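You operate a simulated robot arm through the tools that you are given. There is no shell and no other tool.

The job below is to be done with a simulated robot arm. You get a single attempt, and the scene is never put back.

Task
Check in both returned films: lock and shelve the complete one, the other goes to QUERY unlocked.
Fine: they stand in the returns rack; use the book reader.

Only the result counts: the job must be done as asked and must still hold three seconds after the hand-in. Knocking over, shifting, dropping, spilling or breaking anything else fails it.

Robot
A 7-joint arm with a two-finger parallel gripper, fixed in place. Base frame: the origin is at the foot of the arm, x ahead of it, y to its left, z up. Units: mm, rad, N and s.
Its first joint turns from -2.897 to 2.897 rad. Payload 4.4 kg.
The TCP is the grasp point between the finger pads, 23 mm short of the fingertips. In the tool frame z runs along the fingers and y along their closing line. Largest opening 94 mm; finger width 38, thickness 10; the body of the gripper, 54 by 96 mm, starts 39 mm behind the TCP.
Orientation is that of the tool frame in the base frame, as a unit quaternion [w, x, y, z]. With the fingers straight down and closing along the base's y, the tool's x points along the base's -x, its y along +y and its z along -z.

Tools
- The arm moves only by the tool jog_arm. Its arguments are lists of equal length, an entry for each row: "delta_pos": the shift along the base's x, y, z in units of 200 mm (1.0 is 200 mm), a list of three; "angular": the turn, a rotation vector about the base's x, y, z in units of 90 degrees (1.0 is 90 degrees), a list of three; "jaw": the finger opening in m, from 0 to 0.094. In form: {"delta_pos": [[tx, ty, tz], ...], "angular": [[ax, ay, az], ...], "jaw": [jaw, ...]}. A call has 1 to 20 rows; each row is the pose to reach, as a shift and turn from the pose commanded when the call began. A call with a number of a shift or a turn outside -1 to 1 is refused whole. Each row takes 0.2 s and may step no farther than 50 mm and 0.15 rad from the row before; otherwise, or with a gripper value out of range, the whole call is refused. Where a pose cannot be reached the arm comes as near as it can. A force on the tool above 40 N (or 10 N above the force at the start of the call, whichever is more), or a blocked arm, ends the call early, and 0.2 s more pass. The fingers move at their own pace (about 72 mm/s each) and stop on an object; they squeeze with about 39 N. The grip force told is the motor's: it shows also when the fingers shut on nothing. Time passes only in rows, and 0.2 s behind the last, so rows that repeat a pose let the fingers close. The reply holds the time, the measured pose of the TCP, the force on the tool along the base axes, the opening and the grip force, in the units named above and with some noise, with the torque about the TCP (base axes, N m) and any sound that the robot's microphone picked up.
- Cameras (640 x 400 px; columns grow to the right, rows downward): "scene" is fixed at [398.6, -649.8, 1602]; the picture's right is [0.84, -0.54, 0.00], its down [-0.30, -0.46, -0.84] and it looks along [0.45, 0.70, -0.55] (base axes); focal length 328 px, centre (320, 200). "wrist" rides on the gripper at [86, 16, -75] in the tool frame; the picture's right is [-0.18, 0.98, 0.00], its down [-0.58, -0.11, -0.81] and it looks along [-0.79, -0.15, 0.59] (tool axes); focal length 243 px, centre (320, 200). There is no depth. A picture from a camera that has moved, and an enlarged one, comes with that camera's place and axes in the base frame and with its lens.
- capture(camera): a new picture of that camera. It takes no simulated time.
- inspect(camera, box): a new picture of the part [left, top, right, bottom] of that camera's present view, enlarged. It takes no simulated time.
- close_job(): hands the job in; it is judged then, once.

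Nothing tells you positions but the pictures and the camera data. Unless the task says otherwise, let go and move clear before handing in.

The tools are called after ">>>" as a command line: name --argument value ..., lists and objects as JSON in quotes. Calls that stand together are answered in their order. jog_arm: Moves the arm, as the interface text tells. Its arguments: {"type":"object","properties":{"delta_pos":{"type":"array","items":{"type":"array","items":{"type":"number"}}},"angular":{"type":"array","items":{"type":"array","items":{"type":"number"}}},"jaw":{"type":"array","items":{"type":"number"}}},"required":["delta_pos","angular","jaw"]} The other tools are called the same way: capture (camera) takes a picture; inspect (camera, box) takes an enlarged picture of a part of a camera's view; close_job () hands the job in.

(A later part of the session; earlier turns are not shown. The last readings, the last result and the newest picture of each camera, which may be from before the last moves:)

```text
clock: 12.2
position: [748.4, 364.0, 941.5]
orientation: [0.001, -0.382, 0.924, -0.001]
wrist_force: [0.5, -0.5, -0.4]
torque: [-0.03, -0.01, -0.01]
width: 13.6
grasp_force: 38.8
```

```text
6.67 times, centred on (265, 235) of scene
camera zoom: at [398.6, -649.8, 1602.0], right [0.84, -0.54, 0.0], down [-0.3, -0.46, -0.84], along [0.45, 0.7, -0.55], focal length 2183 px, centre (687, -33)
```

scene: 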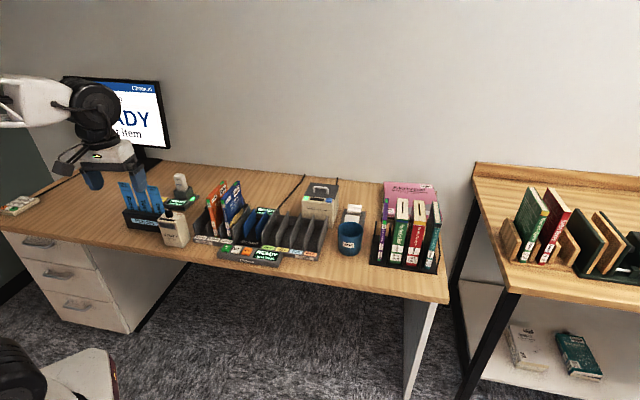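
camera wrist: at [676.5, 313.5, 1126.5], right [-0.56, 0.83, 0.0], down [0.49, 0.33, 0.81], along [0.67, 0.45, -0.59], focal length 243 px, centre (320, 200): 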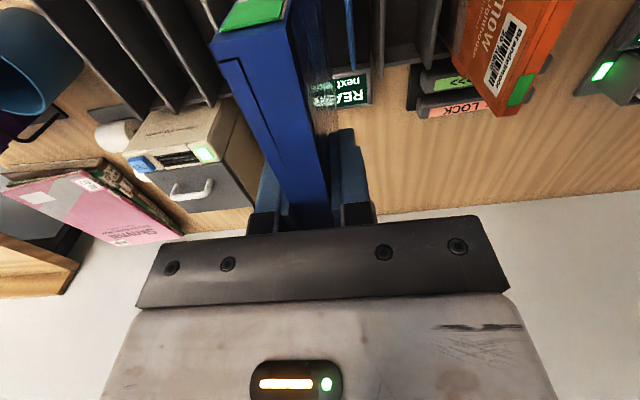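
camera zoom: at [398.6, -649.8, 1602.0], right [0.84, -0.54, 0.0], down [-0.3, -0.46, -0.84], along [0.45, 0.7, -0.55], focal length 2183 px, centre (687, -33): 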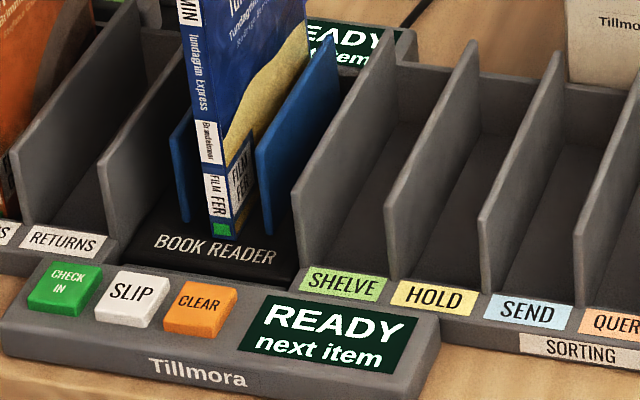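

No contact force yet; the bottom looks nearly at the plate. I'll continue down slowly.

>>> jog_arm --delta_pos '[[0, 0, -0.004], [0, 0, -0.0075], [0, 0, -0.0075]]' --angular '[[0, 0, 0], [0, 0, 0], [0, 0, 0]]' --jaw '[0, 0, 0]'

>>> jog_arm --delta_pos '[[0, 0, -0.004], [0, 0, -0.0075], [0, 0, -0.0075]]' --angular '[[0, 0, 0], [0, 0, 0], [0, 0, 0]]' --jaw '[0, 0, 0]'

>>> inspect --camera "scene" --box '[235, 205, 295, 265]'

```text
clock: 13.0
position: [749.3, 364.3, 938.3]
orientation: [0.0, -0.382, 0.924, 0.0]
wrist_force: [0.3, 0.2, -0.9]
torque: [-0.05, -0.01, 0.01]
width: 13.4
grasp_force: 38.9
```

```text
clock: 13.8
position: [750.3, 362.9, 938.6]
orientation: [0.001, -0.382, 0.924, 0.0]
wrist_force: [-4.3, -4.6, 17.9]
torque: [-0.44, 0.67, -0.02]
width: 13.5
grasp_force: 39.4
```

```text
6.67 times, centred on (265, 235) of scene
camera zoom: at [398.6, -649.8, 1602.0], right [0.84, -0.54, 0.0], down [-0.3, -0.46, -0.84], along [0.45, 0.7, -0.55], focal length 2183 px, centre (687, -33)
```

zoom: 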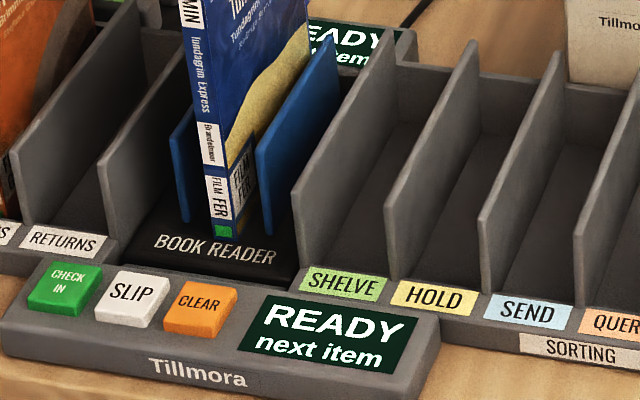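

Contact with the plate (about 18 N). I'll ease off a little, then open and back away upward.

>>> jog_arm --delta_pos '[[0, 0, 0.004], [0, 0, 0.004], [0, 0, 0.004], [0, 0, 0.004], [0, 0, 0.004]]' --angular '[[0, 0, 0], [0, 0, 0], [0, 0, 0], [0, 0, 0], [0, 0, 0]]' --jaw '[0.0, 0.016, 0.02, 0.03, 0.04]'

>>> inspect --camera "scene" --box '[200, 170, 320, 270]'

>>> inspect --camera "scene" --box '[50, 60, 190, 150]'

```text
clock: 15.0
position: [749.1, 364.2, 938.4]
orientation: [0.0, -0.382, 0.924, 0.0]
wrist_force: [0.4, -0.1, -0.4]
torque: [-0.04, -0.03, 0.0]
width: 40.0
grasp_force: 0.0
```

```text
4.00 times, centred on (260, 220) of scene
camera zoom: at [398.6, -649.8, 1602.0], right [0.84, -0.54, 0.0], down [-0.3, -0.46, -0.84], along [0.45, 0.7, -0.55], focal length 1310 px, centre (560, 120)
```

zoom: 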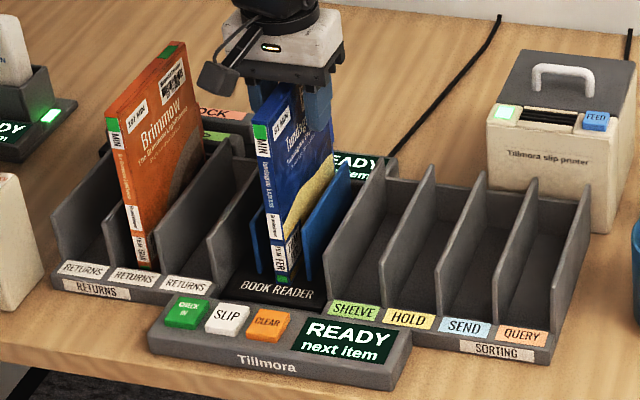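

```text
4.44 times, centred on (120, 105) of scene
camera zoom: at [398.6, -649.8, 1602.0], right [0.84, -0.54, 0.0], down [-0.3, -0.46, -0.84], along [0.45, 0.7, -0.55], focal length 1456 px, centre (1209, 622)
```

zoom: 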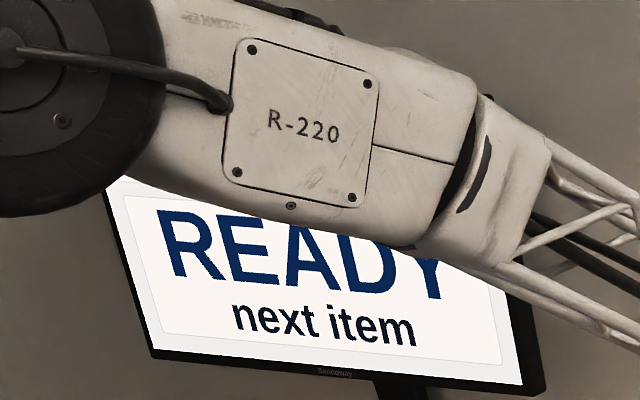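

The film is released and standing. I'll rise clear and give the reader a moment.

>>> jog_arm --delta_pos '[[0, 0, 0.1], [0, 0, 0.25], [0, 0, 0.45], [0, 0, 0.6], [0, 0, 0.6]]' --angular '[[0, 0, 0], [0, 0, 0], [0, 0, 0], [0, 0, 0], [0, 0, 0]]' --jaw '[0.04, 0.04, 0.04, 0.04, 0.04]'

>>> inspect --camera "scene" --box '[200, 170, 320, 270]'

>>> capture --camera "wrist"

```text
clock: 16.2
position: [749.7, 363.3, 1058.6]
orientation: [0.0, -0.382, 0.924, 0.001]
wrist_force: [0.3, -0.2, 0.0]
torque: [0.05, 0.02, 0.02]
width: 40.1
grasp_force: 0.0
```

```text
4.00 times, centred on (260, 220) of scene
camera zoom: at [398.6, -649.8, 1602.0], right [0.84, -0.54, 0.0], down [-0.3, -0.46, -0.84], along [0.45, 0.7, -0.55], focal length 1310 px, centre (560, 120)
```

zoom: 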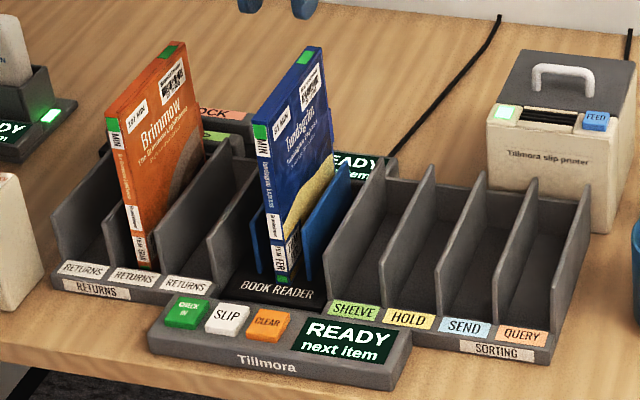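

```text
taken
camera wrist: at [675.5, 314.4, 1132.6], right [-0.56, 0.83, 0.0], down [0.49, 0.33, 0.81], along [0.67, 0.45, -0.59], focal length 243 px, centre (320, 200)
```

wrist: 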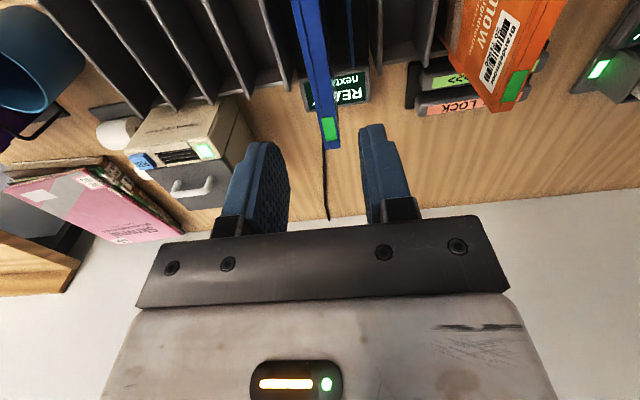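

Still READY, so the reader probably acts on CHECK IN. I'll close the fingers and bring them above the green CHECK IN button (u≈210, v≈643, z≈787).

>>> jog_arm --delta_pos '[[-0.181, -0.072, 0], [-0.362, -0.144, 0], [-0.542, -0.216, 0], [-0.723, -0.288, 0], [-0.723, -0.288, -0.24], [-0.723, -0.288, -0.48], [-0.723, -0.288, -0.72], [-0.723, -0.288, -0.96]]' --angular '[[0, 0, 0], [0, 0, 0], [0, 0, 0], [0, 0, 0], [0, 0, 0], [0, 0, 0], [0, 0, 0], [0, 0, 0]]' --jaw '[0.03, 0.015, 0, 0, 0, 0, 0, 0]'

>>> capture --camera "wrist"

>>> inspect --camera "scene" --box '[190, 170, 310, 280]'

```text
clock: 18.0
position: [605.0, 305.2, 866.3]
orientation: [0.0, -0.381, 0.924, 0.0]
wrist_force: [0.5, 1.8, 0.1]
torque: [-0.01, 0.0, 0.0]
width: 0.0
grasp_force: 39.4
```

```text
taken
camera wrist: at [530.6, 255.9, 940.7], right [-0.56, 0.83, 0.0], down [0.49, 0.33, 0.81], along [0.67, 0.46, -0.59], focal length 243 px, centre (320, 200)
```

wrist: 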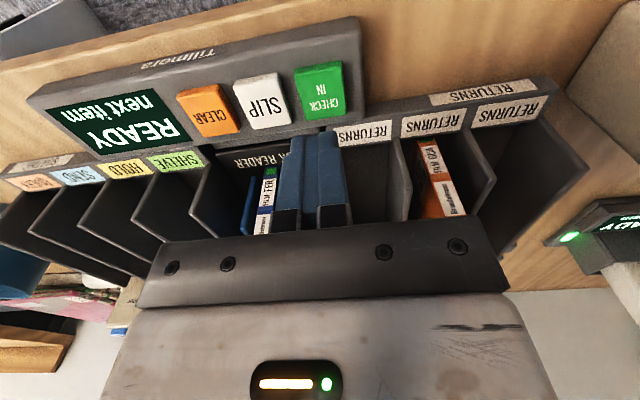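

```text
3.64 times, centred on (250, 225) of scene
camera zoom: at [398.6, -649.8, 1602.0], right [0.84, -0.54, 0.0], down [-0.3, -0.46, -0.84], along [0.45, 0.7, -0.55], focal length 1191 px, centre (574, 109)
```

zoom: 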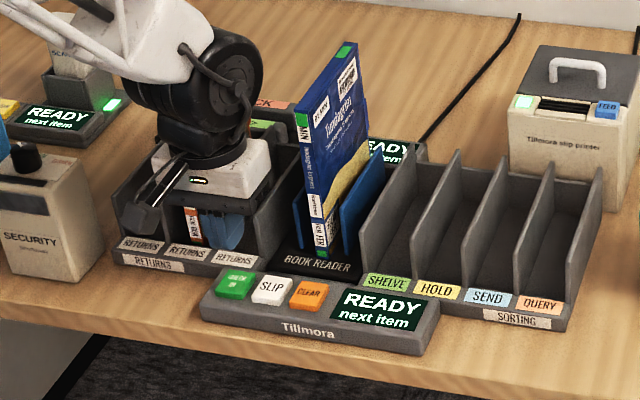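

The fingertips are aligned over CHECK IN. Descending gently to press.

>>> jog_arm --delta_pos '[[0, 0, -0.15], [0, 0, -0.25], [0, 0, -0.27], [0, 0, -0.28], [0, 0, -0.285]]' --angular '[[0, 0, 0], [0, 0, 0], [0, 0, 0], [0, 0, 0], [0, 0, 0]]' --jaw '[0, 0, 0, 0, 0]'

>>> inspect --camera "scene" --box '[190, 170, 310, 280]'

```text
clock: 19.2
position: [605.2, 306.1, 810.7]
orientation: [0.0, -0.381, 0.924, 0.001]
wrist_force: [-3.5, -3.3, 13.6]
torque: [-0.13, 0.06, 0.02]
width: 0.0
grasp_force: 38.7
heard: click
```

```text
3.64 times, centred on (250, 225) of scene
camera zoom: at [398.6, -649.8, 1602.0], right [0.84, -0.54, 0.0], down [-0.3, -0.46, -0.84], along [0.45, 0.7, -0.55], focal length 1191 px, centre (574, 109)
```

zoom: 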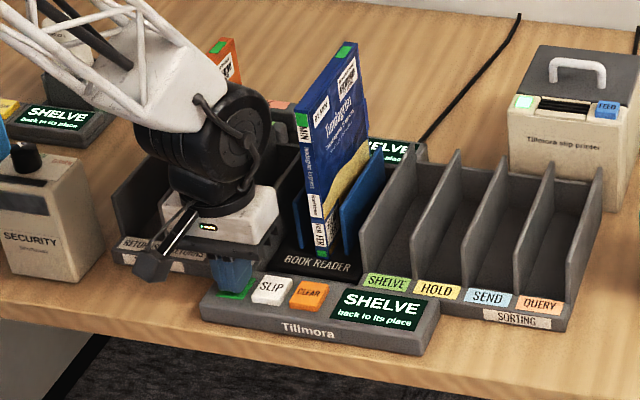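

Click heard, and the displays now show "SHELVE – back to its place" for the blue film. I'll raise off the button and read the big screen.

>>> jog_arm --delta_pos '[[0, 0, 0.1], [0, 0, 0.3], [0, 0, 0.5]]' --angular '[[0, 0, 0], [0, 0, 0], [0, 0, 0]]' --jaw '[0, 0, 0]'

>>> inspect --camera "scene" --box '[50, 60, 190, 150]'

>>> inspect --camera "scene" --box '[200, 200, 300, 270]'

>>> capture --camera "wrist"

```text
clock: 20.0
position: [605.1, 307.2, 909.4]
orientation: [0.001, -0.382, 0.924, 0.0]
wrist_force: [-1.0, -0.2, -0.3]
torque: [0.02, 0.0, 0.02]
width: 0.1
grasp_force: 38.6
```

```text
4.44 times, centred on (120, 105) of scene
camera zoom: at [398.6, -649.8, 1602.0], right [0.84, -0.54, 0.0], down [-0.3, -0.46, -0.84], along [0.45, 0.7, -0.55], focal length 1456 px, centre (1209, 622)
```

zoom: 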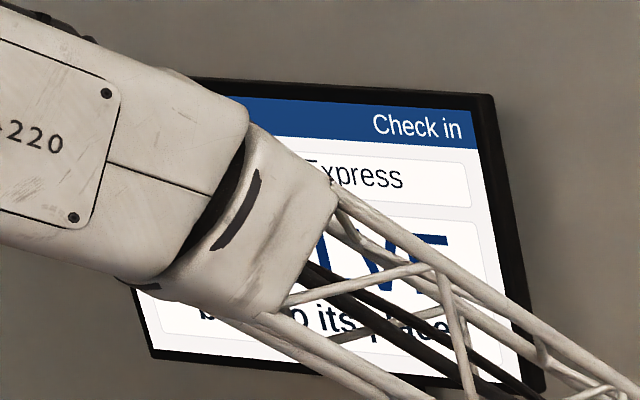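

```text
5.71 times, centred on (250, 235) of scene
camera zoom: at [398.6, -649.8, 1602.0], right [0.84, -0.54, 0.0], down [-0.3, -0.46, -0.84], along [0.45, 0.7, -0.55], focal length 1871 px, centre (720, 0)
```

zoom: 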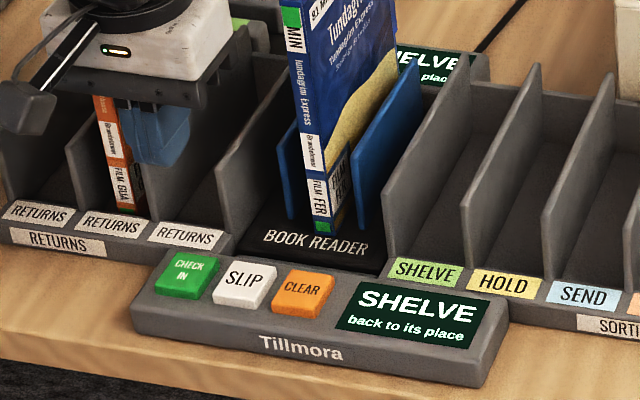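

```text
taken
camera wrist: at [530.8, 257.6, 983.3], right [-0.56, 0.83, 0.0], down [0.49, 0.33, 0.81], along [0.67, 0.45, -0.59], focal length 243 px, centre (320, 200)
```

wrist: 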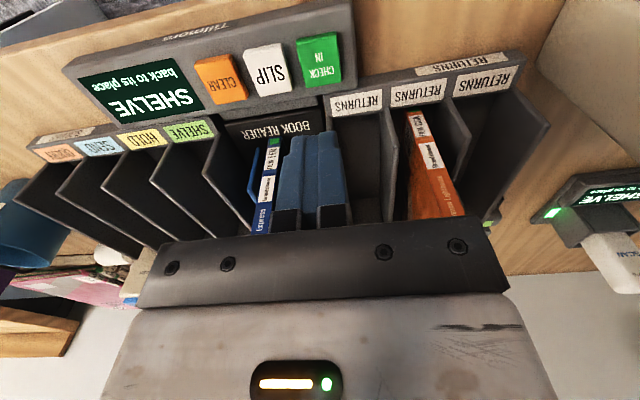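

The blue film (Tundagrim Express) is accepted: SHELVE. I'll go back over it to pick it up for locking.

>>> jog_arm --delta_pos '[[0, 0, 0.24], [0, 0, 0.48], [0, 0, 0.7], [0.181, 0.072, 0.745], [0.362, 0.144, 0.745], [0.542, 0.216, 0.745], [0.723, 0.288, 0.745], [0.723, 0.288, 0.6]]' --angular '[[0, 0, 0], [0, 0, 0], [0, 0, 0], [0, 0, 0], [0, 0, 0], [0, 0, 0], [0, 0, 0], [0, 0, 0]]' --jaw '[0, 0.02, 0.042, 0.042, 0.042, 0.042, 0.042, 0.042]'

>>> capture --camera "wrist"

>>> inspect --camera "scene" --box '[50, 60, 190, 150]'

```text
clock: 21.8
position: [749.6, 364.1, 1030.1]
orientation: [0.0, -0.381, 0.924, 0.0]
wrist_force: [0.0, -0.4, -0.1]
torque: [0.0, 0.03, -0.01]
width: 42.3
grasp_force: 0.0
```

```text
taken
camera wrist: at [675.7, 314.1, 1104.5], right [-0.56, 0.83, 0.0], down [0.49, 0.33, 0.81], along [0.67, 0.45, -0.59], focal length 243 px, centre (320, 200)
```

wrist: 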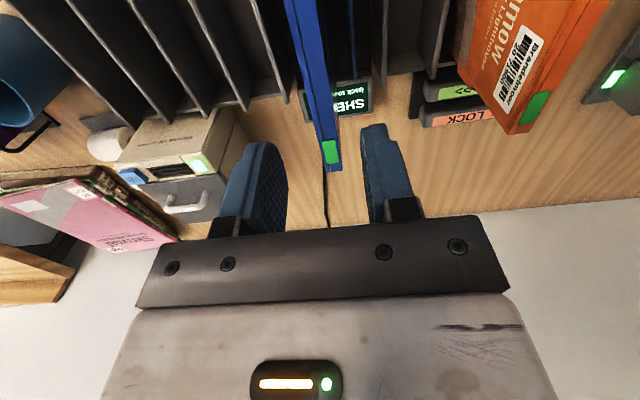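

```text
4.44 times, centred on (120, 105) of scene
camera zoom: at [398.6, -649.8, 1602.0], right [0.84, -0.54, 0.0], down [-0.3, -0.46, -0.84], along [0.45, 0.7, -0.55], focal length 1456 px, centre (1209, 622)
```

zoom: 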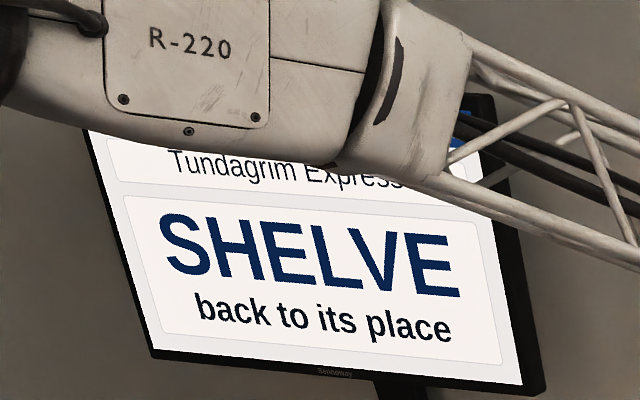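

The main screen confirms: Tundagrim Express – SHELVE. The film is centred in the jaws; descending and gripping again.

>>> jog_arm --delta_pos '[[0, 0, -0.2], [0, 0, -0.4], [0, 0, -0.455], [0, 0, -0.455], [0, 0, -0.455], [0, 0, -0.455]]' --angular '[[0, 0, 0], [0, 0, 0], [0, 0, 0], [0, 0, 0], [0, 0, 0], [0, 0, 0]]' --jaw '[0.042, 0.042, 0.042, 0.02, 0.0, 0.0]'

>>> jog_arm --delta_pos '[[0, 0, 0.02], [0, 0, 0.1], [0, 0, 0.3], [0, 0, 0.53], [0, 0, 0.53]]' --angular '[[0, 0, 0], [0, 0, 0], [0, 0, 0], [0, 0, 0], [0, 0, 0]]' --jaw '[0, 0, 0, 0, 0]'

>>> capture --camera "wrist"

>>> inspect --camera "scene" --box '[190, 140, 310, 270]'

```text
clock: 23.2
position: [746.6, 363.3, 938.8]
orientation: [0.0, -0.382, 0.924, 0.0]
wrist_force: [0.5, 0.5, -1.0]
torque: [0.13, -0.06, 0.02]
width: 13.4
grasp_force: 39.2
```

```text
clock: 24.4
position: [748.1, 363.2, 1042.7]
orientation: [0.0, -0.382, 0.924, -0.001]
wrist_force: [0.5, 1.0, -0.8]
torque: [-0.02, 0.0, -0.02]
width: 13.5
grasp_force: 39.1
```

```text
taken
camera wrist: at [675.2, 314.2, 1117.3], right [-0.56, 0.83, 0.0], down [0.49, 0.33, 0.81], along [0.67, 0.45, -0.59], focal length 243 px, centre (320, 200)
```

wrist: 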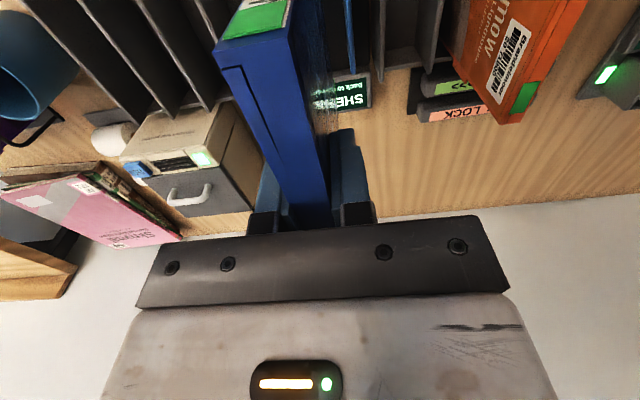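

```text
3.08 times, centred on (250, 205) of scene
camera zoom: at [398.6, -649.8, 1602.0], right [0.84, -0.54, 0.0], down [-0.3, -0.46, -0.84], along [0.45, 0.7, -0.55], focal length 1008 px, centre (535, 185)
```

zoom: 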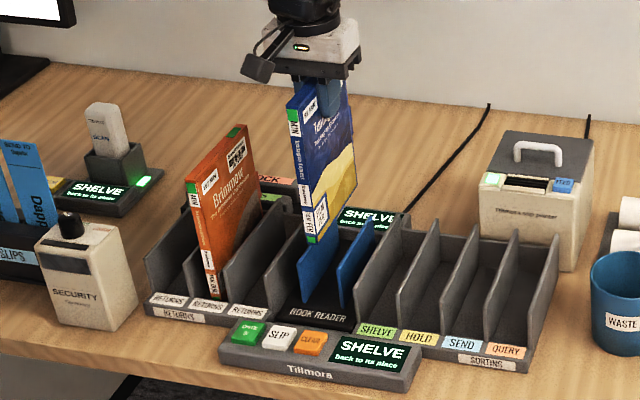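

Blue film in hand. I'll raise it a bit, move back to the channel's line (v≈925) and turn it 90° so it's parallel to the channel.

>>> jog_arm --delta_pos '[[0.045, 0.045, 0.05], [0.09, 0.09, 0.1], [0.135, 0.135, 0.1], [0.18, 0.18, 0.1], [0.225, 0.225, 0.1], [0.27, 0.27, 0.1], [0.315, 0.315, 0.1], [0.36, 0.36, 0.1], [0.405, 0.405, 0.1], [0.45, 0.45, 0.1], [0.4915, 0.4915, 0.1]]' --angular '[[0, 0, -0.09], [0, 0, -0.18], [0, 0, -0.27], [0, 0, -0.36], [0, 0, -0.45], [0, 0, -0.54], [0, 0, -0.63], [0, 0, -0.72], [0, 0, -0.81], [0, 0, -0.905], [0, 0, -1.0]]' --jaw '[0, 0, 0, 0, 0, 0, 0, 0, 0, 0, 0]'

>>> capture --camera "scene"

>>> capture --camera "wrist"

```text
clock: 26.8
position: [848.0, 462.9, 1064.0]
orientation: [-0.001, 0.384, 0.923, 0.0]
wrist_force: [0.0, -0.3, -0.8]
torque: [-0.02, 0.02, 0.01]
width: 13.5
grasp_force: 39.5
```

```text
taken
```

scene: 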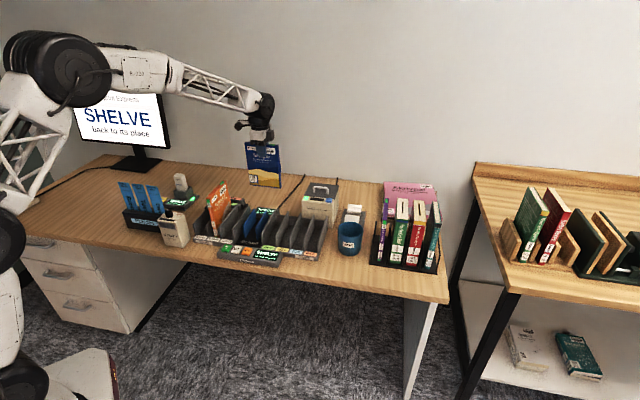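

```text
taken
camera wrist: at [796.3, 536.2, 1138.7], right [0.83, 0.56, 0.0], down [0.33, -0.49, 0.81], along [0.45, -0.67, -0.59], focal length 243 px, centre (320, 200)
```

wrist: 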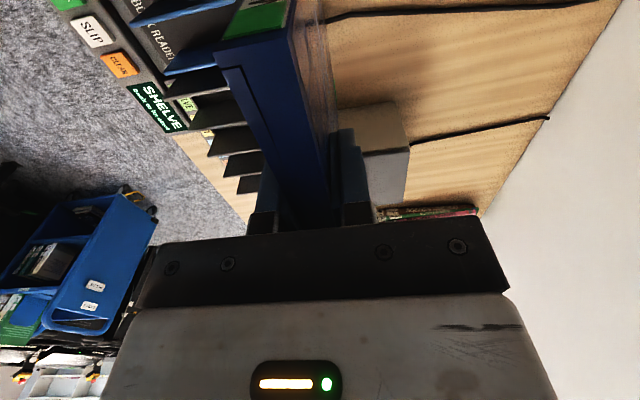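

Rotation reached and the film is parallel to the channel. I'll move along −u to above the right half of the channel and check alignment.

>>> jog_arm --delta_pos '[[-0.124, 0.124, 0], [-0.248, 0.248, 0], [-0.372, 0.372, 0], [-0.495, 0.495, 0], [-0.495, 0.495, -0.15], [-0.495, 0.495, -0.3], [-0.495, 0.495, -0.3]]' --angular '[[0, 0, 0], [0, 0, 0], [0, 0, 0], [0, 0, 0], [0, 0, 0], [0, 0, 0], [0, 0, 0]]' --jaw '[0, 0, 0, 0, 0, 0, 0]'

>>> inspect --camera "scene" --box '[180, 130, 300, 230]'

>>> capture --camera "wrist"

```text
clock: 28.4
position: [749.7, 560.3, 1005.1]
orientation: [0.0, 0.384, 0.923, 0.0]
wrist_force: [-0.6, -0.6, -0.9]
torque: [0.02, 0.02, 0.02]
width: 13.4
grasp_force: 38.8
```

```text
4.00 times, centred on (240, 180) of scene
camera zoom: at [398.6, -649.8, 1602.0], right [0.84, -0.54, 0.0], down [-0.3, -0.46, -0.84], along [0.45, 0.7, -0.55], focal length 1310 px, centre (640, 280)
```

zoom: 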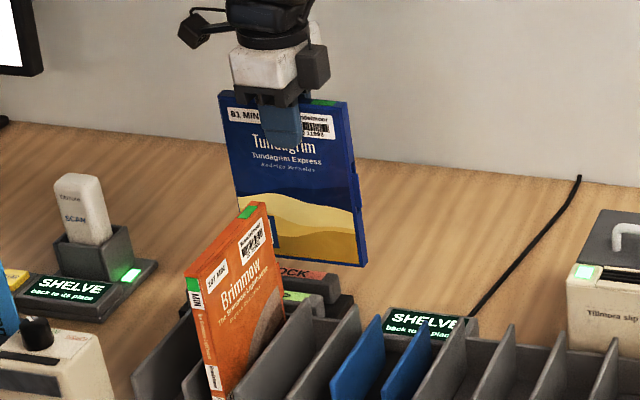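

```text
taken
camera wrist: at [698.1, 633.9, 1078.9], right [0.83, 0.56, 0.0], down [0.33, -0.49, 0.81], along [0.45, -0.67, -0.59], focal length 243 px, centre (320, 200)
```

wrist: 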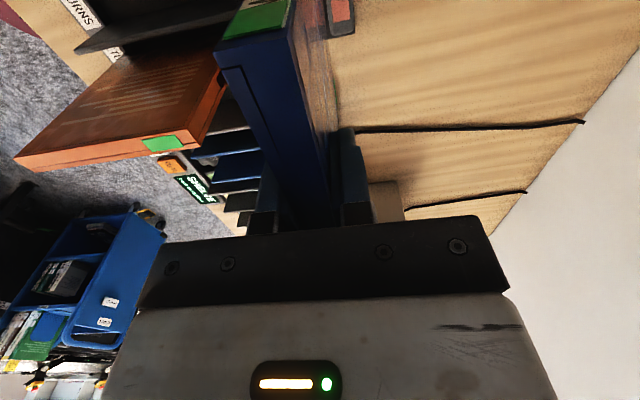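

I'll zoom into the film's bottom edge and the channel's right end to compare their depth positions.

>>> inspect --camera "scene" --box '[235, 185, 285, 217]'

>>> inspect --camera "scene" --box '[215, 170, 265, 202]'

>>> inspect --camera "wrist" --box '[280, 0, 420, 80]'

```text
12.50 times, centred on (260, 201) of scene
camera zoom: at [398.6, -649.8, 1602.0], right [0.84, -0.54, 0.0], down [-0.3, -0.46, -0.84], along [0.45, 0.7, -0.55], focal length 4094 px, centre (1070, 188)
```

zoom: 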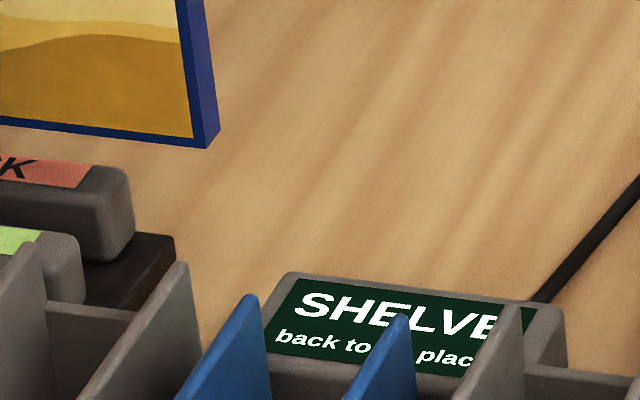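

```text
12.50 times, centred on (240, 186) of scene
camera zoom: at [398.6, -649.8, 1602.0], right [0.84, -0.54, 0.0], down [-0.3, -0.46, -0.84], along [0.45, 0.7, -0.55], focal length 4094 px, centre (1320, 375)
```

zoom: 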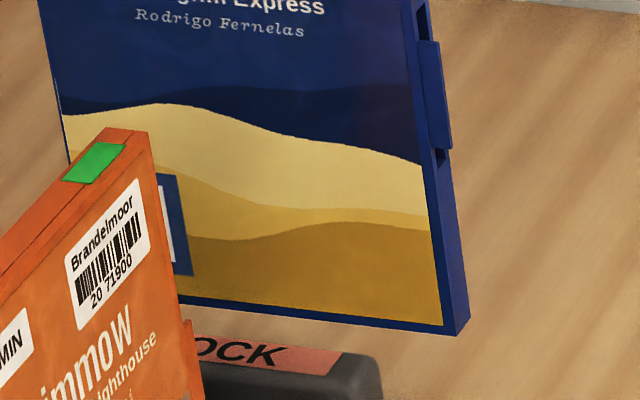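

```text
4.57 times, centred on (350, 40) of wrist
camera zoom: at [698.1, 633.9, 1078.9], right [0.83, 0.56, 0.0], down [0.33, -0.49, 0.81], along [0.45, -0.67, -0.59], focal length 1109 px, centre (183, 931)
```

zoom: 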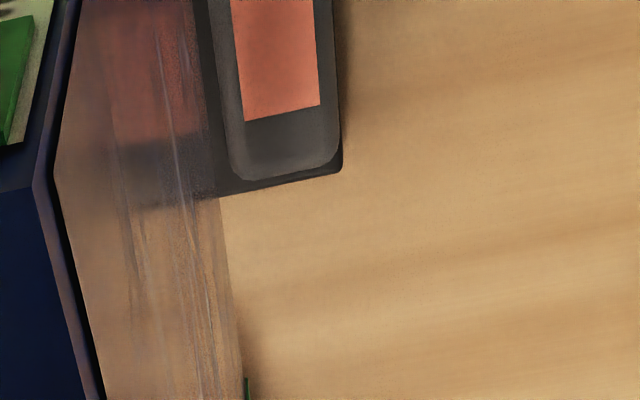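

The wrist view puts the channel centre about 2 mm nearer the front than the film. I'll shift 2 mm and lower slowly into the right half of the channel.

>>> jog_arm --delta_pos '[[-0.007, -0.007, 0], [-0.007, -0.007, -0.1], [-0.007, -0.007, -0.18], [-0.007, -0.007, -0.225], [-0.007, -0.007, -0.25], [-0.007, -0.007, -0.27], [-0.007, -0.007, -0.27]]' --angular '[[0, 0, 0], [0, 0, 0], [0, 0, 0], [0, 0, 0], [0, 0, 0], [0, 0, 0], [0, 0, 0]]' --jaw '[0, 0, 0, 0, 0, 0, 0]'

>>> inspect --camera "scene" --box '[200, 160, 280, 215]'

>>> inspect --camera "wrist" --box '[200, 0, 420, 120]'

```text
clock: 30.0
position: [747.6, 559.9, 951.4]
orientation: [0.0, 0.383, 0.924, 0.0]
wrist_force: [0.2, 0.1, -0.5]
torque: [0.0, 0.02, 0.0]
width: 13.5
grasp_force: 39.4
```

```text
7.27 times, centred on (240, 188) of scene
camera zoom: at [398.6, -649.8, 1602.0], right [0.84, -0.54, 0.0], down [-0.3, -0.46, -0.84], along [0.45, 0.7, -0.55], focal length 2382 px, centre (902, 291)
```

zoom: 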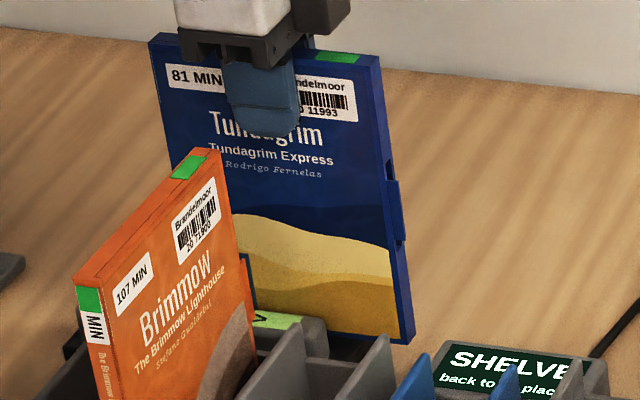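

```text
2.91 times, centred on (310, 60) of wrist
camera zoom: at [696.5, 632.3, 1025.2], right [0.83, 0.56, 0.0], down [0.33, -0.49, 0.81], along [0.45, -0.67, -0.59], focal length 706 px, centre (349, 607)
```

zoom: 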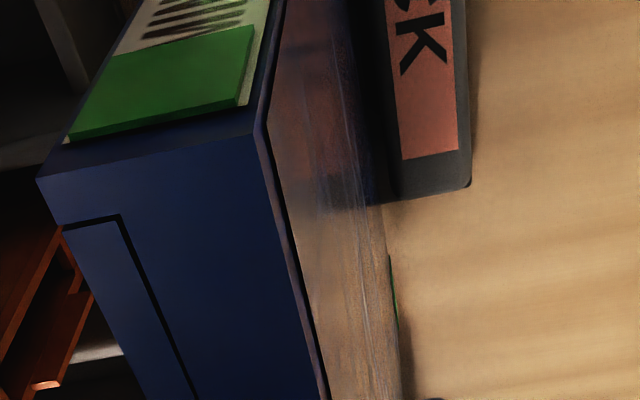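

The film is inside the channel without touching the rails. I'll lower it a little more, looking for the floor.

>>> jog_arm --delta_pos '[[0, 0, -0.01], [0, 0, -0.02], [0, 0, -0.025], [0, 0, -0.025]]' --angular '[[0, 0, 0], [0, 0, 0], [0, 0, 0], [0, 0, 0]]' --jaw '[0, 0, 0, 0]'

>>> jog_arm --delta_pos '[[0, 0, -0.005], [0, 0, -0.01], [0, 0, -0.01]]' --angular '[[0, 0, 0], [0, 0, 0], [0, 0, 0]]' --jaw '[0, 0, 0]'

```text
clock: 31.0
position: [747.0, 559.9, 944.9]
orientation: [0.0, 0.384, 0.924, 0.0]
wrist_force: [0.6, 0.3, -1.6]
torque: [-0.01, -0.02, -0.02]
width: 13.6
grasp_force: 38.4
```

```text
clock: 31.8
position: [747.2, 559.2, 943.3]
orientation: [0.001, 0.384, 0.923, 0.0]
wrist_force: [0.7, 0.1, -1.3]
torque: [0.01, 0.02, -0.01]
width: 13.7
grasp_force: 39.5
```

Still no contact at a bottom height of about 777. I'll go down a bit more.

>>> jog_arm --delta_pos '[[0, 0, -0.005], [0, 0, -0.01], [0, 0, -0.01]]' --angular '[[0, 0, 0], [0, 0, 0], [0, 0, 0]]' --jaw '[0, 0, 0]'

>>> jog_arm --delta_pos '[[0, 0, -0.005], [0, 0, -0.01], [0, 0, -0.01]]' --angular '[[0, 0, 0], [0, 0, 0], [0, 0, 0]]' --jaw '[0, 0, 0]'

>>> inspect --camera "scene" --box '[225, 180, 275, 215]'

```text
clock: 32.6
position: [746.6, 558.5, 942.5]
orientation: [0.0, 0.383, 0.924, 0.0]
wrist_force: [-0.2, 0.3, -0.5]
torque: [0.03, 0.01, 0.01]
width: 13.6
grasp_force: 38.9
```

```text
clock: 33.4
position: [747.4, 558.7, 939.5]
orientation: [0.0, 0.384, 0.923, 0.0]
wrist_force: [0.6, -0.5, -0.7]
torque: [0.02, 0.0, -0.04]
width: 13.6
grasp_force: 39.5
```

```text
11.43 times, centred on (250, 198) of scene
camera zoom: at [398.6, -649.8, 1602.0], right [0.84, -0.54, 0.0], down [-0.3, -0.46, -0.84], along [0.45, 0.7, -0.55], focal length 3743 px, centre (1120, 229)
```

zoom: 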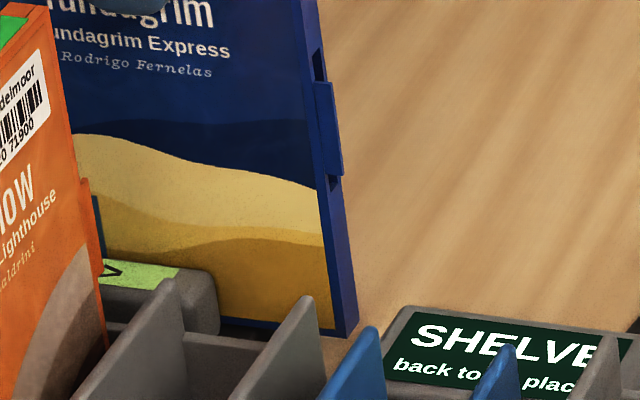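

No contact yet at a bottom height of about 773. Continuing down carefully.

>>> jog_arm --delta_pos '[[0, 0, -0.005], [0, 0, -0.01], [0, 0, -0.01]]' --angular '[[0, 0, 0], [0, 0, 0], [0, 0, 0]]' --jaw '[0, 0, 0]'

>>> jog_arm --delta_pos '[[0, 0, -0.005], [0, 0, -0.01], [0, 0, -0.01]]' --angular '[[0, 0, 0], [0, 0, 0], [0, 0, 0]]' --jaw '[0, 0, 0]'

>>> inspect --camera "scene" --box '[225, 180, 275, 215]'

```text
clock: 34.2
position: [747.4, 559.5, 938.0]
orientation: [0.0, 0.383, 0.924, -0.001]
wrist_force: [-0.7, 0.1, -0.9]
torque: [0.01, 0.0, 0.01]
width: 13.4
grasp_force: 39.0
```

```text
clock: 35.0
position: [747.6, 559.0, 935.9]
orientation: [0.0, 0.384, 0.923, 0.001]
wrist_force: [-3.6, 0.5, 10.5]
torque: [0.14, 0.39, -0.03]
width: 13.8
grasp_force: 39.3
```

```text
11.43 times, centred on (250, 198) of scene
camera zoom: at [398.6, -649.8, 1602.0], right [0.84, -0.54, 0.0], down [-0.3, -0.46, -0.84], along [0.45, 0.7, -0.55], focal length 3743 px, centre (1120, 229)
```

zoom: 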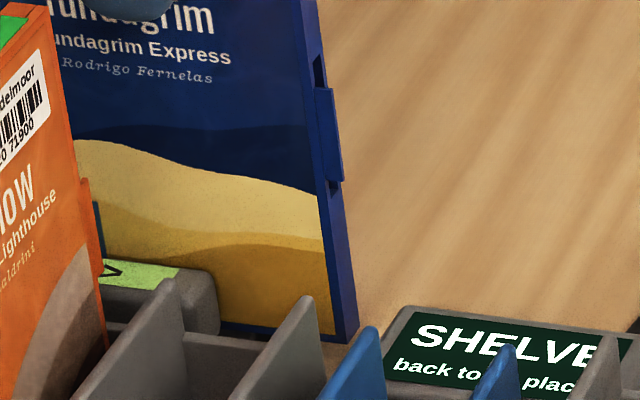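

Floor contact at a bottom height of about 769. I'll lift 1.7 mm and slide the film along −u (LOCK direction) through the channel.

>>> jog_arm --delta_pos '[[0, 0, 0.0085], [-0.05, 0.05, 0.0085], [-0.1, 0.1, 0.0085], [-0.15, 0.15, 0.0085], [-0.2, 0.2, 0.0085], [-0.25, 0.25, 0.0085], [-0.3, 0.3, 0.0085], [-0.35, 0.35, 0.0085], [-0.4, 0.4, 0.0085], [-0.45, 0.45, 0.0085], [-0.5, 0.5, 0.0085], [-0.5374, 0.5374, 0.0085]]' --angular '[[0, 0, 0], [0, 0, 0], [0, 0, 0], [0, 0, 0], [0, 0, 0], [0, 0, 0], [0, 0, 0], [0, 0, 0], [0, 0, 0], [0, 0, 0], [0, 0, 0], [0, 0, 0]]' --jaw '[0, 0, 0, 0, 0, 0, 0, 0, 0, 0, 0, 0]'

>>> inspect --camera "scene" --box '[160, 150, 280, 220]'

>>> capture --camera "wrist"

```text
clock: 37.6
position: [638.2, 666.9, 936.9]
orientation: [0.0, 0.384, 0.923, 0.0]
wrist_force: [-0.2, 0.0, -1.3]
torque: [-0.02, 0.01, 0.01]
width: 13.7
grasp_force: 38.8
```

```text
5.33 times, centred on (220, 185) of scene
camera zoom: at [398.6, -649.8, 1602.0], right [0.84, -0.54, 0.0], down [-0.3, -0.46, -0.84], along [0.45, 0.7, -0.55], focal length 1747 px, centre (853, 280)
```

zoom: 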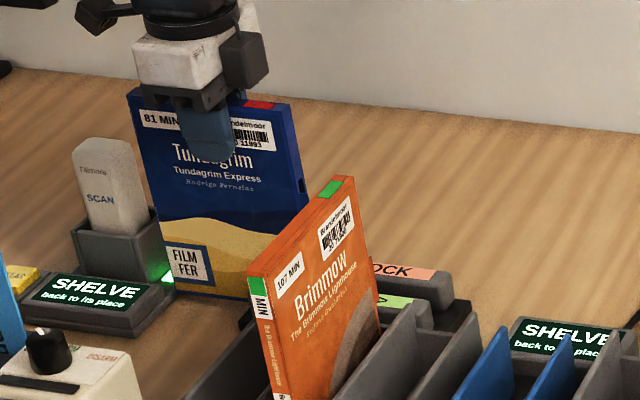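

```text
taken
camera wrist: at [587.7, 740.5, 1011.5], right [0.83, 0.56, 0.0], down [0.33, -0.49, 0.81], along [0.45, -0.67, -0.59], focal length 243 px, centre (320, 200)
```

wrist: 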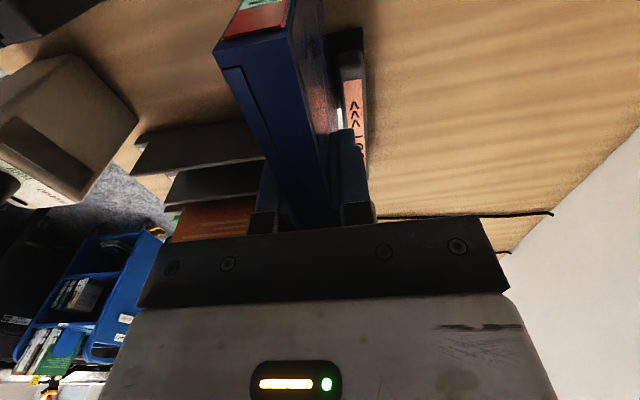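

The indicator turned red: the blue film is locked. I'll raise it straight up out of the channel, then carry it high toward the sorting rack.

>>> jog_arm --delta_pos '[[0, 0, 0.05], [0, 0, 0.2], [0, 0, 0.4], [0, 0, 0.6], [0, 0, 0.7], [0.13, -0.13, 0.7], [0.28, -0.28, 0.7], [0.44, -0.44, 0.7], [0.6, -0.6, 0.7], [0.76, -0.76, 0.7], [0.92, -0.92, 0.7], [0.99, -0.99, 0.7]]' --angular '[[0, 0, 0], [0, 0, 0], [0, 0, 0], [0, 0, 0], [0, 0, 0], [0, 0, 0], [0, 0, 0], [0, 0, 0], [0, 0, 0], [0, 0, 0], [0, 0, 0], [0, 0, 0]]' --jaw '[0, 0, 0, 0, 0, 0, 0, 0, 0, 0, 0, 0]'

>>> capture --camera "scene"

```text
clock: 40.2
position: [838.2, 468.1, 1076.6]
orientation: [0.0, 0.382, 0.924, -0.001]
wrist_force: [0.0, -1.7, 0.2]
torque: [0.01, 0.0, 0.02]
width: 13.8
grasp_force: 38.4
```

```text
taken
```

scene: 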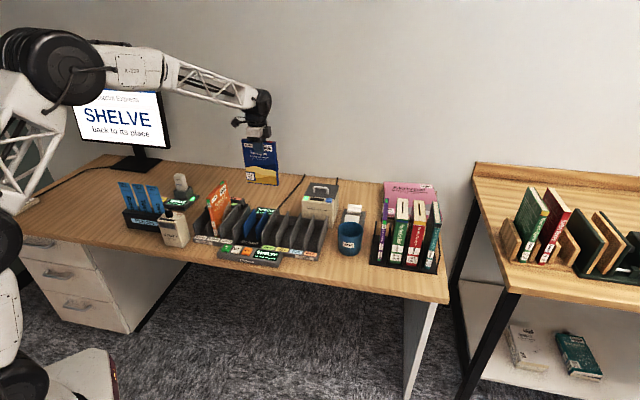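

It's clear of everything. Now I'll rotate the film back (spine to front) while moving over the SHELVE slot.

>>> jog_arm --delta_pos '[[-0.0132, -0.0749, 0], [-0.0264, -0.1498, 0], [-0.0395, -0.2247, 0], [-0.0527, -0.2996, 0], [-0.0659, -0.3745, 0], [-0.0791, -0.4495, 0], [-0.0923, -0.5244, 0], [-0.1055, -0.5993, 0], [-0.1186, -0.6742, 0], [-0.1318, -0.7491, 0], [-0.145, -0.824, 0], [-0.145, -0.824, 0]]' --angular '[[0, 0, 0.09], [0, 0, 0.18], [0, 0, 0.27], [0, 0, 0.36], [0, 0, 0.45], [0, 0, 0.54], [0, 0, 0.63], [0, 0, 0.72], [0, 0, 0.81], [0, 0, 0.905], [0, 0, 1.0], [0, 0, 1.0]]' --jaw '[0, 0, 0, 0, 0, 0, 0, 0, 0, 0, 0, 0]'

>>> inspect --camera "scene" --box '[220, 150, 350, 270]'

>>> capture --camera "wrist"

```text
clock: 42.8
position: [807.7, 303.6, 1077.5]
orientation: [0.0, -0.383, 0.924, -0.001]
wrist_force: [-0.1, 0.5, -0.5]
torque: [0.0, 0.0, 0.0]
width: 13.6
grasp_force: 39.0
```

```text
3.33 times, centred on (285, 210) of scene
camera zoom: at [398.6, -649.8, 1602.0], right [0.84, -0.54, 0.0], down [-0.3, -0.46, -0.84], along [0.45, 0.7, -0.55], focal length 1092 px, centre (437, 167)
```

zoom: 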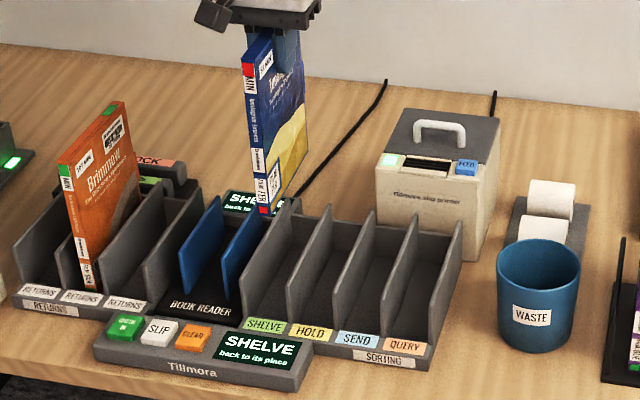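

```text
taken
camera wrist: at [734.6, 254.9, 1152.2], right [-0.57, 0.82, 0.0], down [0.49, 0.33, 0.81], along [0.67, 0.46, -0.59], focal length 243 px, centre (320, 200)
```

wrist: 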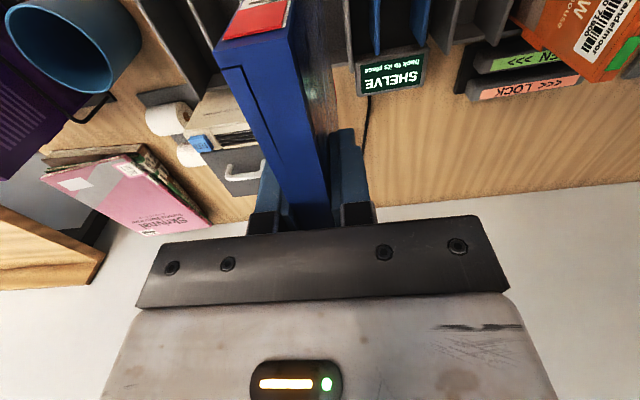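

I'll zoom to check the film against the SHELVE slot's walls.

>>> inspect --camera "wrist" --box '[140, 0, 360, 110]'

>>> inspect --camera "scene" --box '[260, 190, 330, 260]'

```text
2.91 times, centred on (250, 55) of wrist
camera zoom: at [734.6, 254.9, 1152.2], right [-0.57, 0.82, 0.0], down [0.49, 0.33, 0.81], along [0.67, 0.46, -0.59], focal length 706 px, centre (524, 622)
```

zoom: 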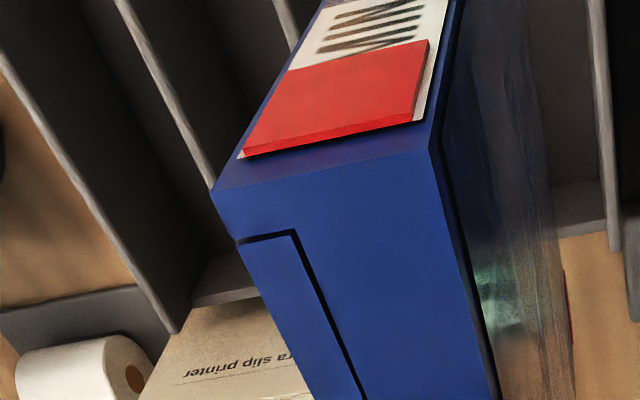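

```text
5.71 times, centred on (295, 225) of scene
camera zoom: at [398.6, -649.8, 1602.0], right [0.84, -0.54, 0.0], down [-0.3, -0.46, -0.84], along [0.45, 0.7, -0.55], focal length 1871 px, centre (463, 57)
```

zoom: 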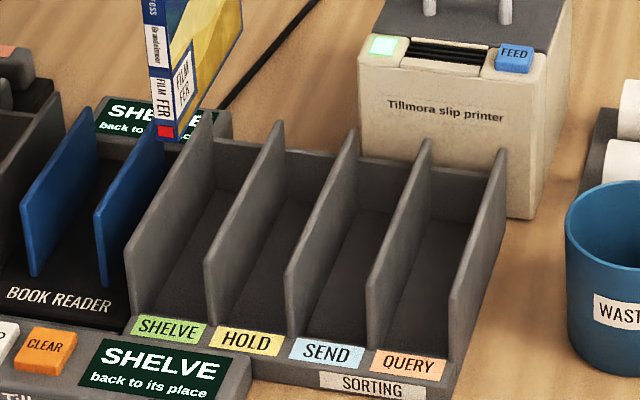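

The slot centre is within about 1 mm of the film. Lowering into SHELVE.

>>> jog_arm --delta_pos '[[0.0035, -0.0035, -0.15], [0.0035, -0.0035, -0.35], [0.0035, -0.0035, -0.55], [0.0035, -0.0035, -0.67], [0.0035, -0.0035, -0.7], [0.0035, -0.0035, -0.7]]' --angular '[[0, 0, 0], [0, 0, 0], [0, 0, 0], [0, 0, 0], [0, 0, 0], [0, 0, 0]]' --jaw '[0, 0, 0, 0, 0, 0]'

>>> inspect --camera "scene" --box '[230, 170, 350, 270]'

```text
clock: 44.2
position: [809.5, 303.3, 938.1]
orientation: [0.0, -0.383, 0.924, 0.0]
wrist_force: [1.1, -0.8, -0.7]
torque: [0.0, 0.01, -0.04]
width: 13.3
grasp_force: 39.3
```

```text
4.00 times, centred on (290, 220) of scene
camera zoom: at [398.6, -649.8, 1602.0], right [0.84, -0.54, 0.0], down [-0.3, -0.46, -0.84], along [0.45, 0.7, -0.55], focal length 1310 px, centre (440, 120)
```

zoom: 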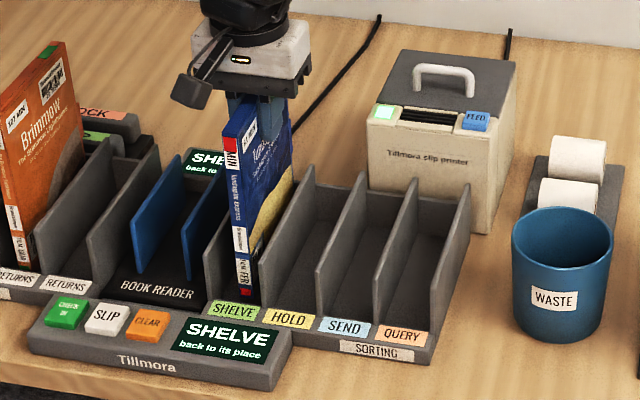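

The film is in the slot. Lowering to the floor in small steps.

>>> jog_arm --delta_pos '[[0, 0, -0.008], [0, 0, -0.016], [0, 0, -0.02], [0, 0, -0.02]]' --angular '[[0, 0, 0], [0, 0, 0], [0, 0, 0], [0, 0, 0]]' --jaw '[0, 0, 0, 0]'

>>> jog_arm --delta_pos '[[0, 0, -0.004], [0, 0, -0.0075], [0, 0, -0.0075]]' --angular '[[0, 0, 0], [0, 0, 0], [0, 0, 0]]' --jaw '[0, 0, 0]'

```text
clock: 45.2
position: [809.7, 303.2, 932.6]
orientation: [0.0, -0.381, 0.924, 0.0]
wrist_force: [0.1, 1.0, -0.9]
torque: [0.02, 0.02, -0.01]
width: 13.4
grasp_force: 38.9
```

```text
clock: 46.0
position: [808.6, 302.6, 934.5]
orientation: [0.0, -0.382, 0.924, 0.001]
wrist_force: [-0.3, 0.4, -1.1]
torque: [-0.01, 0.0, 0.04]
width: 13.6
grasp_force: 39.2
```

No contact yet; a little further.

>>> jog_arm --delta_pos '[[0, 0, -0.004], [0, 0, -0.0075], [0, 0, -0.0075]]' --angular '[[0, 0, 0], [0, 0, 0], [0, 0, 0]]' --jaw '[0, 0, 0]'

>>> jog_arm --delta_pos '[[0, 0, -0.004], [0, 0, -0.0075], [0, 0, -0.0075]]' --angular '[[0, 0, 0], [0, 0, 0], [0, 0, 0]]' --jaw '[0, 0, 0]'

```text
clock: 46.8
position: [809.3, 303.2, 930.6]
orientation: [0.0, -0.383, 0.924, 0.0]
wrist_force: [0.2, 0.3, -0.7]
torque: [-0.03, 0.01, -0.01]
width: 13.5
grasp_force: 38.7
```

```text
clock: 47.6
position: [810.2, 303.3, 929.8]
orientation: [0.0, -0.381, 0.924, 0.0]
wrist_force: [-5.4, -5.6, 24.3]
torque: [-0.45, 0.65, -0.03]
width: 13.7
grasp_force: 38.8
```

Contact. I'll ease off, release gently and rise.

>>> jog_arm --delta_pos '[[0, 0, 0.005], [0, 0, 0.005], [0, 0, 0.005], [0, 0, 0.005], [0, 0, 0.005], [0, 0, 0.005]]' --angular '[[0, 0, 0], [0, 0, 0], [0, 0, 0], [0, 0, 0], [0, 0, 0], [0, 0, 0]]' --jaw '[0.0, 0.016, 0.02, 0.03, 0.036, 0.036]'

>>> inspect --camera "scene" --box '[230, 170, 350, 270]'

>>> capture --camera "wrist"

```text
clock: 49.0
position: [809.3, 304.0, 929.6]
orientation: [0.0, -0.381, 0.924, 0.0]
wrist_force: [-0.8, 0.3, -0.5]
torque: [0.02, -0.01, -0.01]
width: 35.8
grasp_force: 0.1
```

```text
4.00 times, centred on (290, 220) of scene
camera zoom: at [398.6, -649.8, 1602.0], right [0.84, -0.54, 0.0], down [-0.3, -0.46, -0.84], along [0.45, 0.7, -0.55], focal length 1310 px, centre (440, 120)
```

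zoom: 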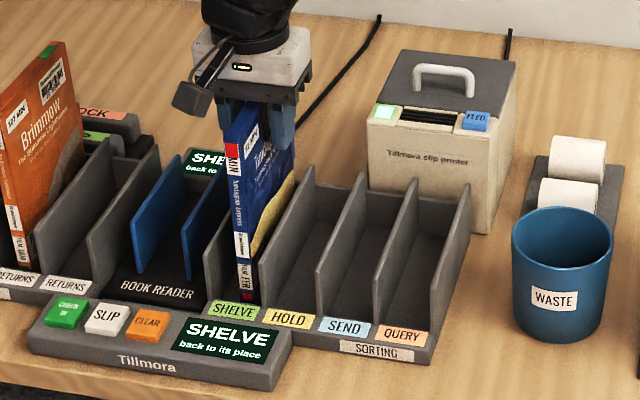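

```text
taken
camera wrist: at [735.4, 254.1, 1004.3], right [-0.56, 0.83, 0.0], down [0.49, 0.33, 0.81], along [0.67, 0.45, -0.59], focal length 243 px, centre (320, 200)
```

wrist: 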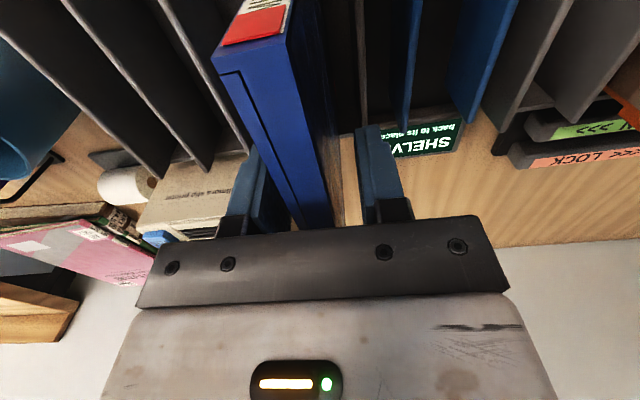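

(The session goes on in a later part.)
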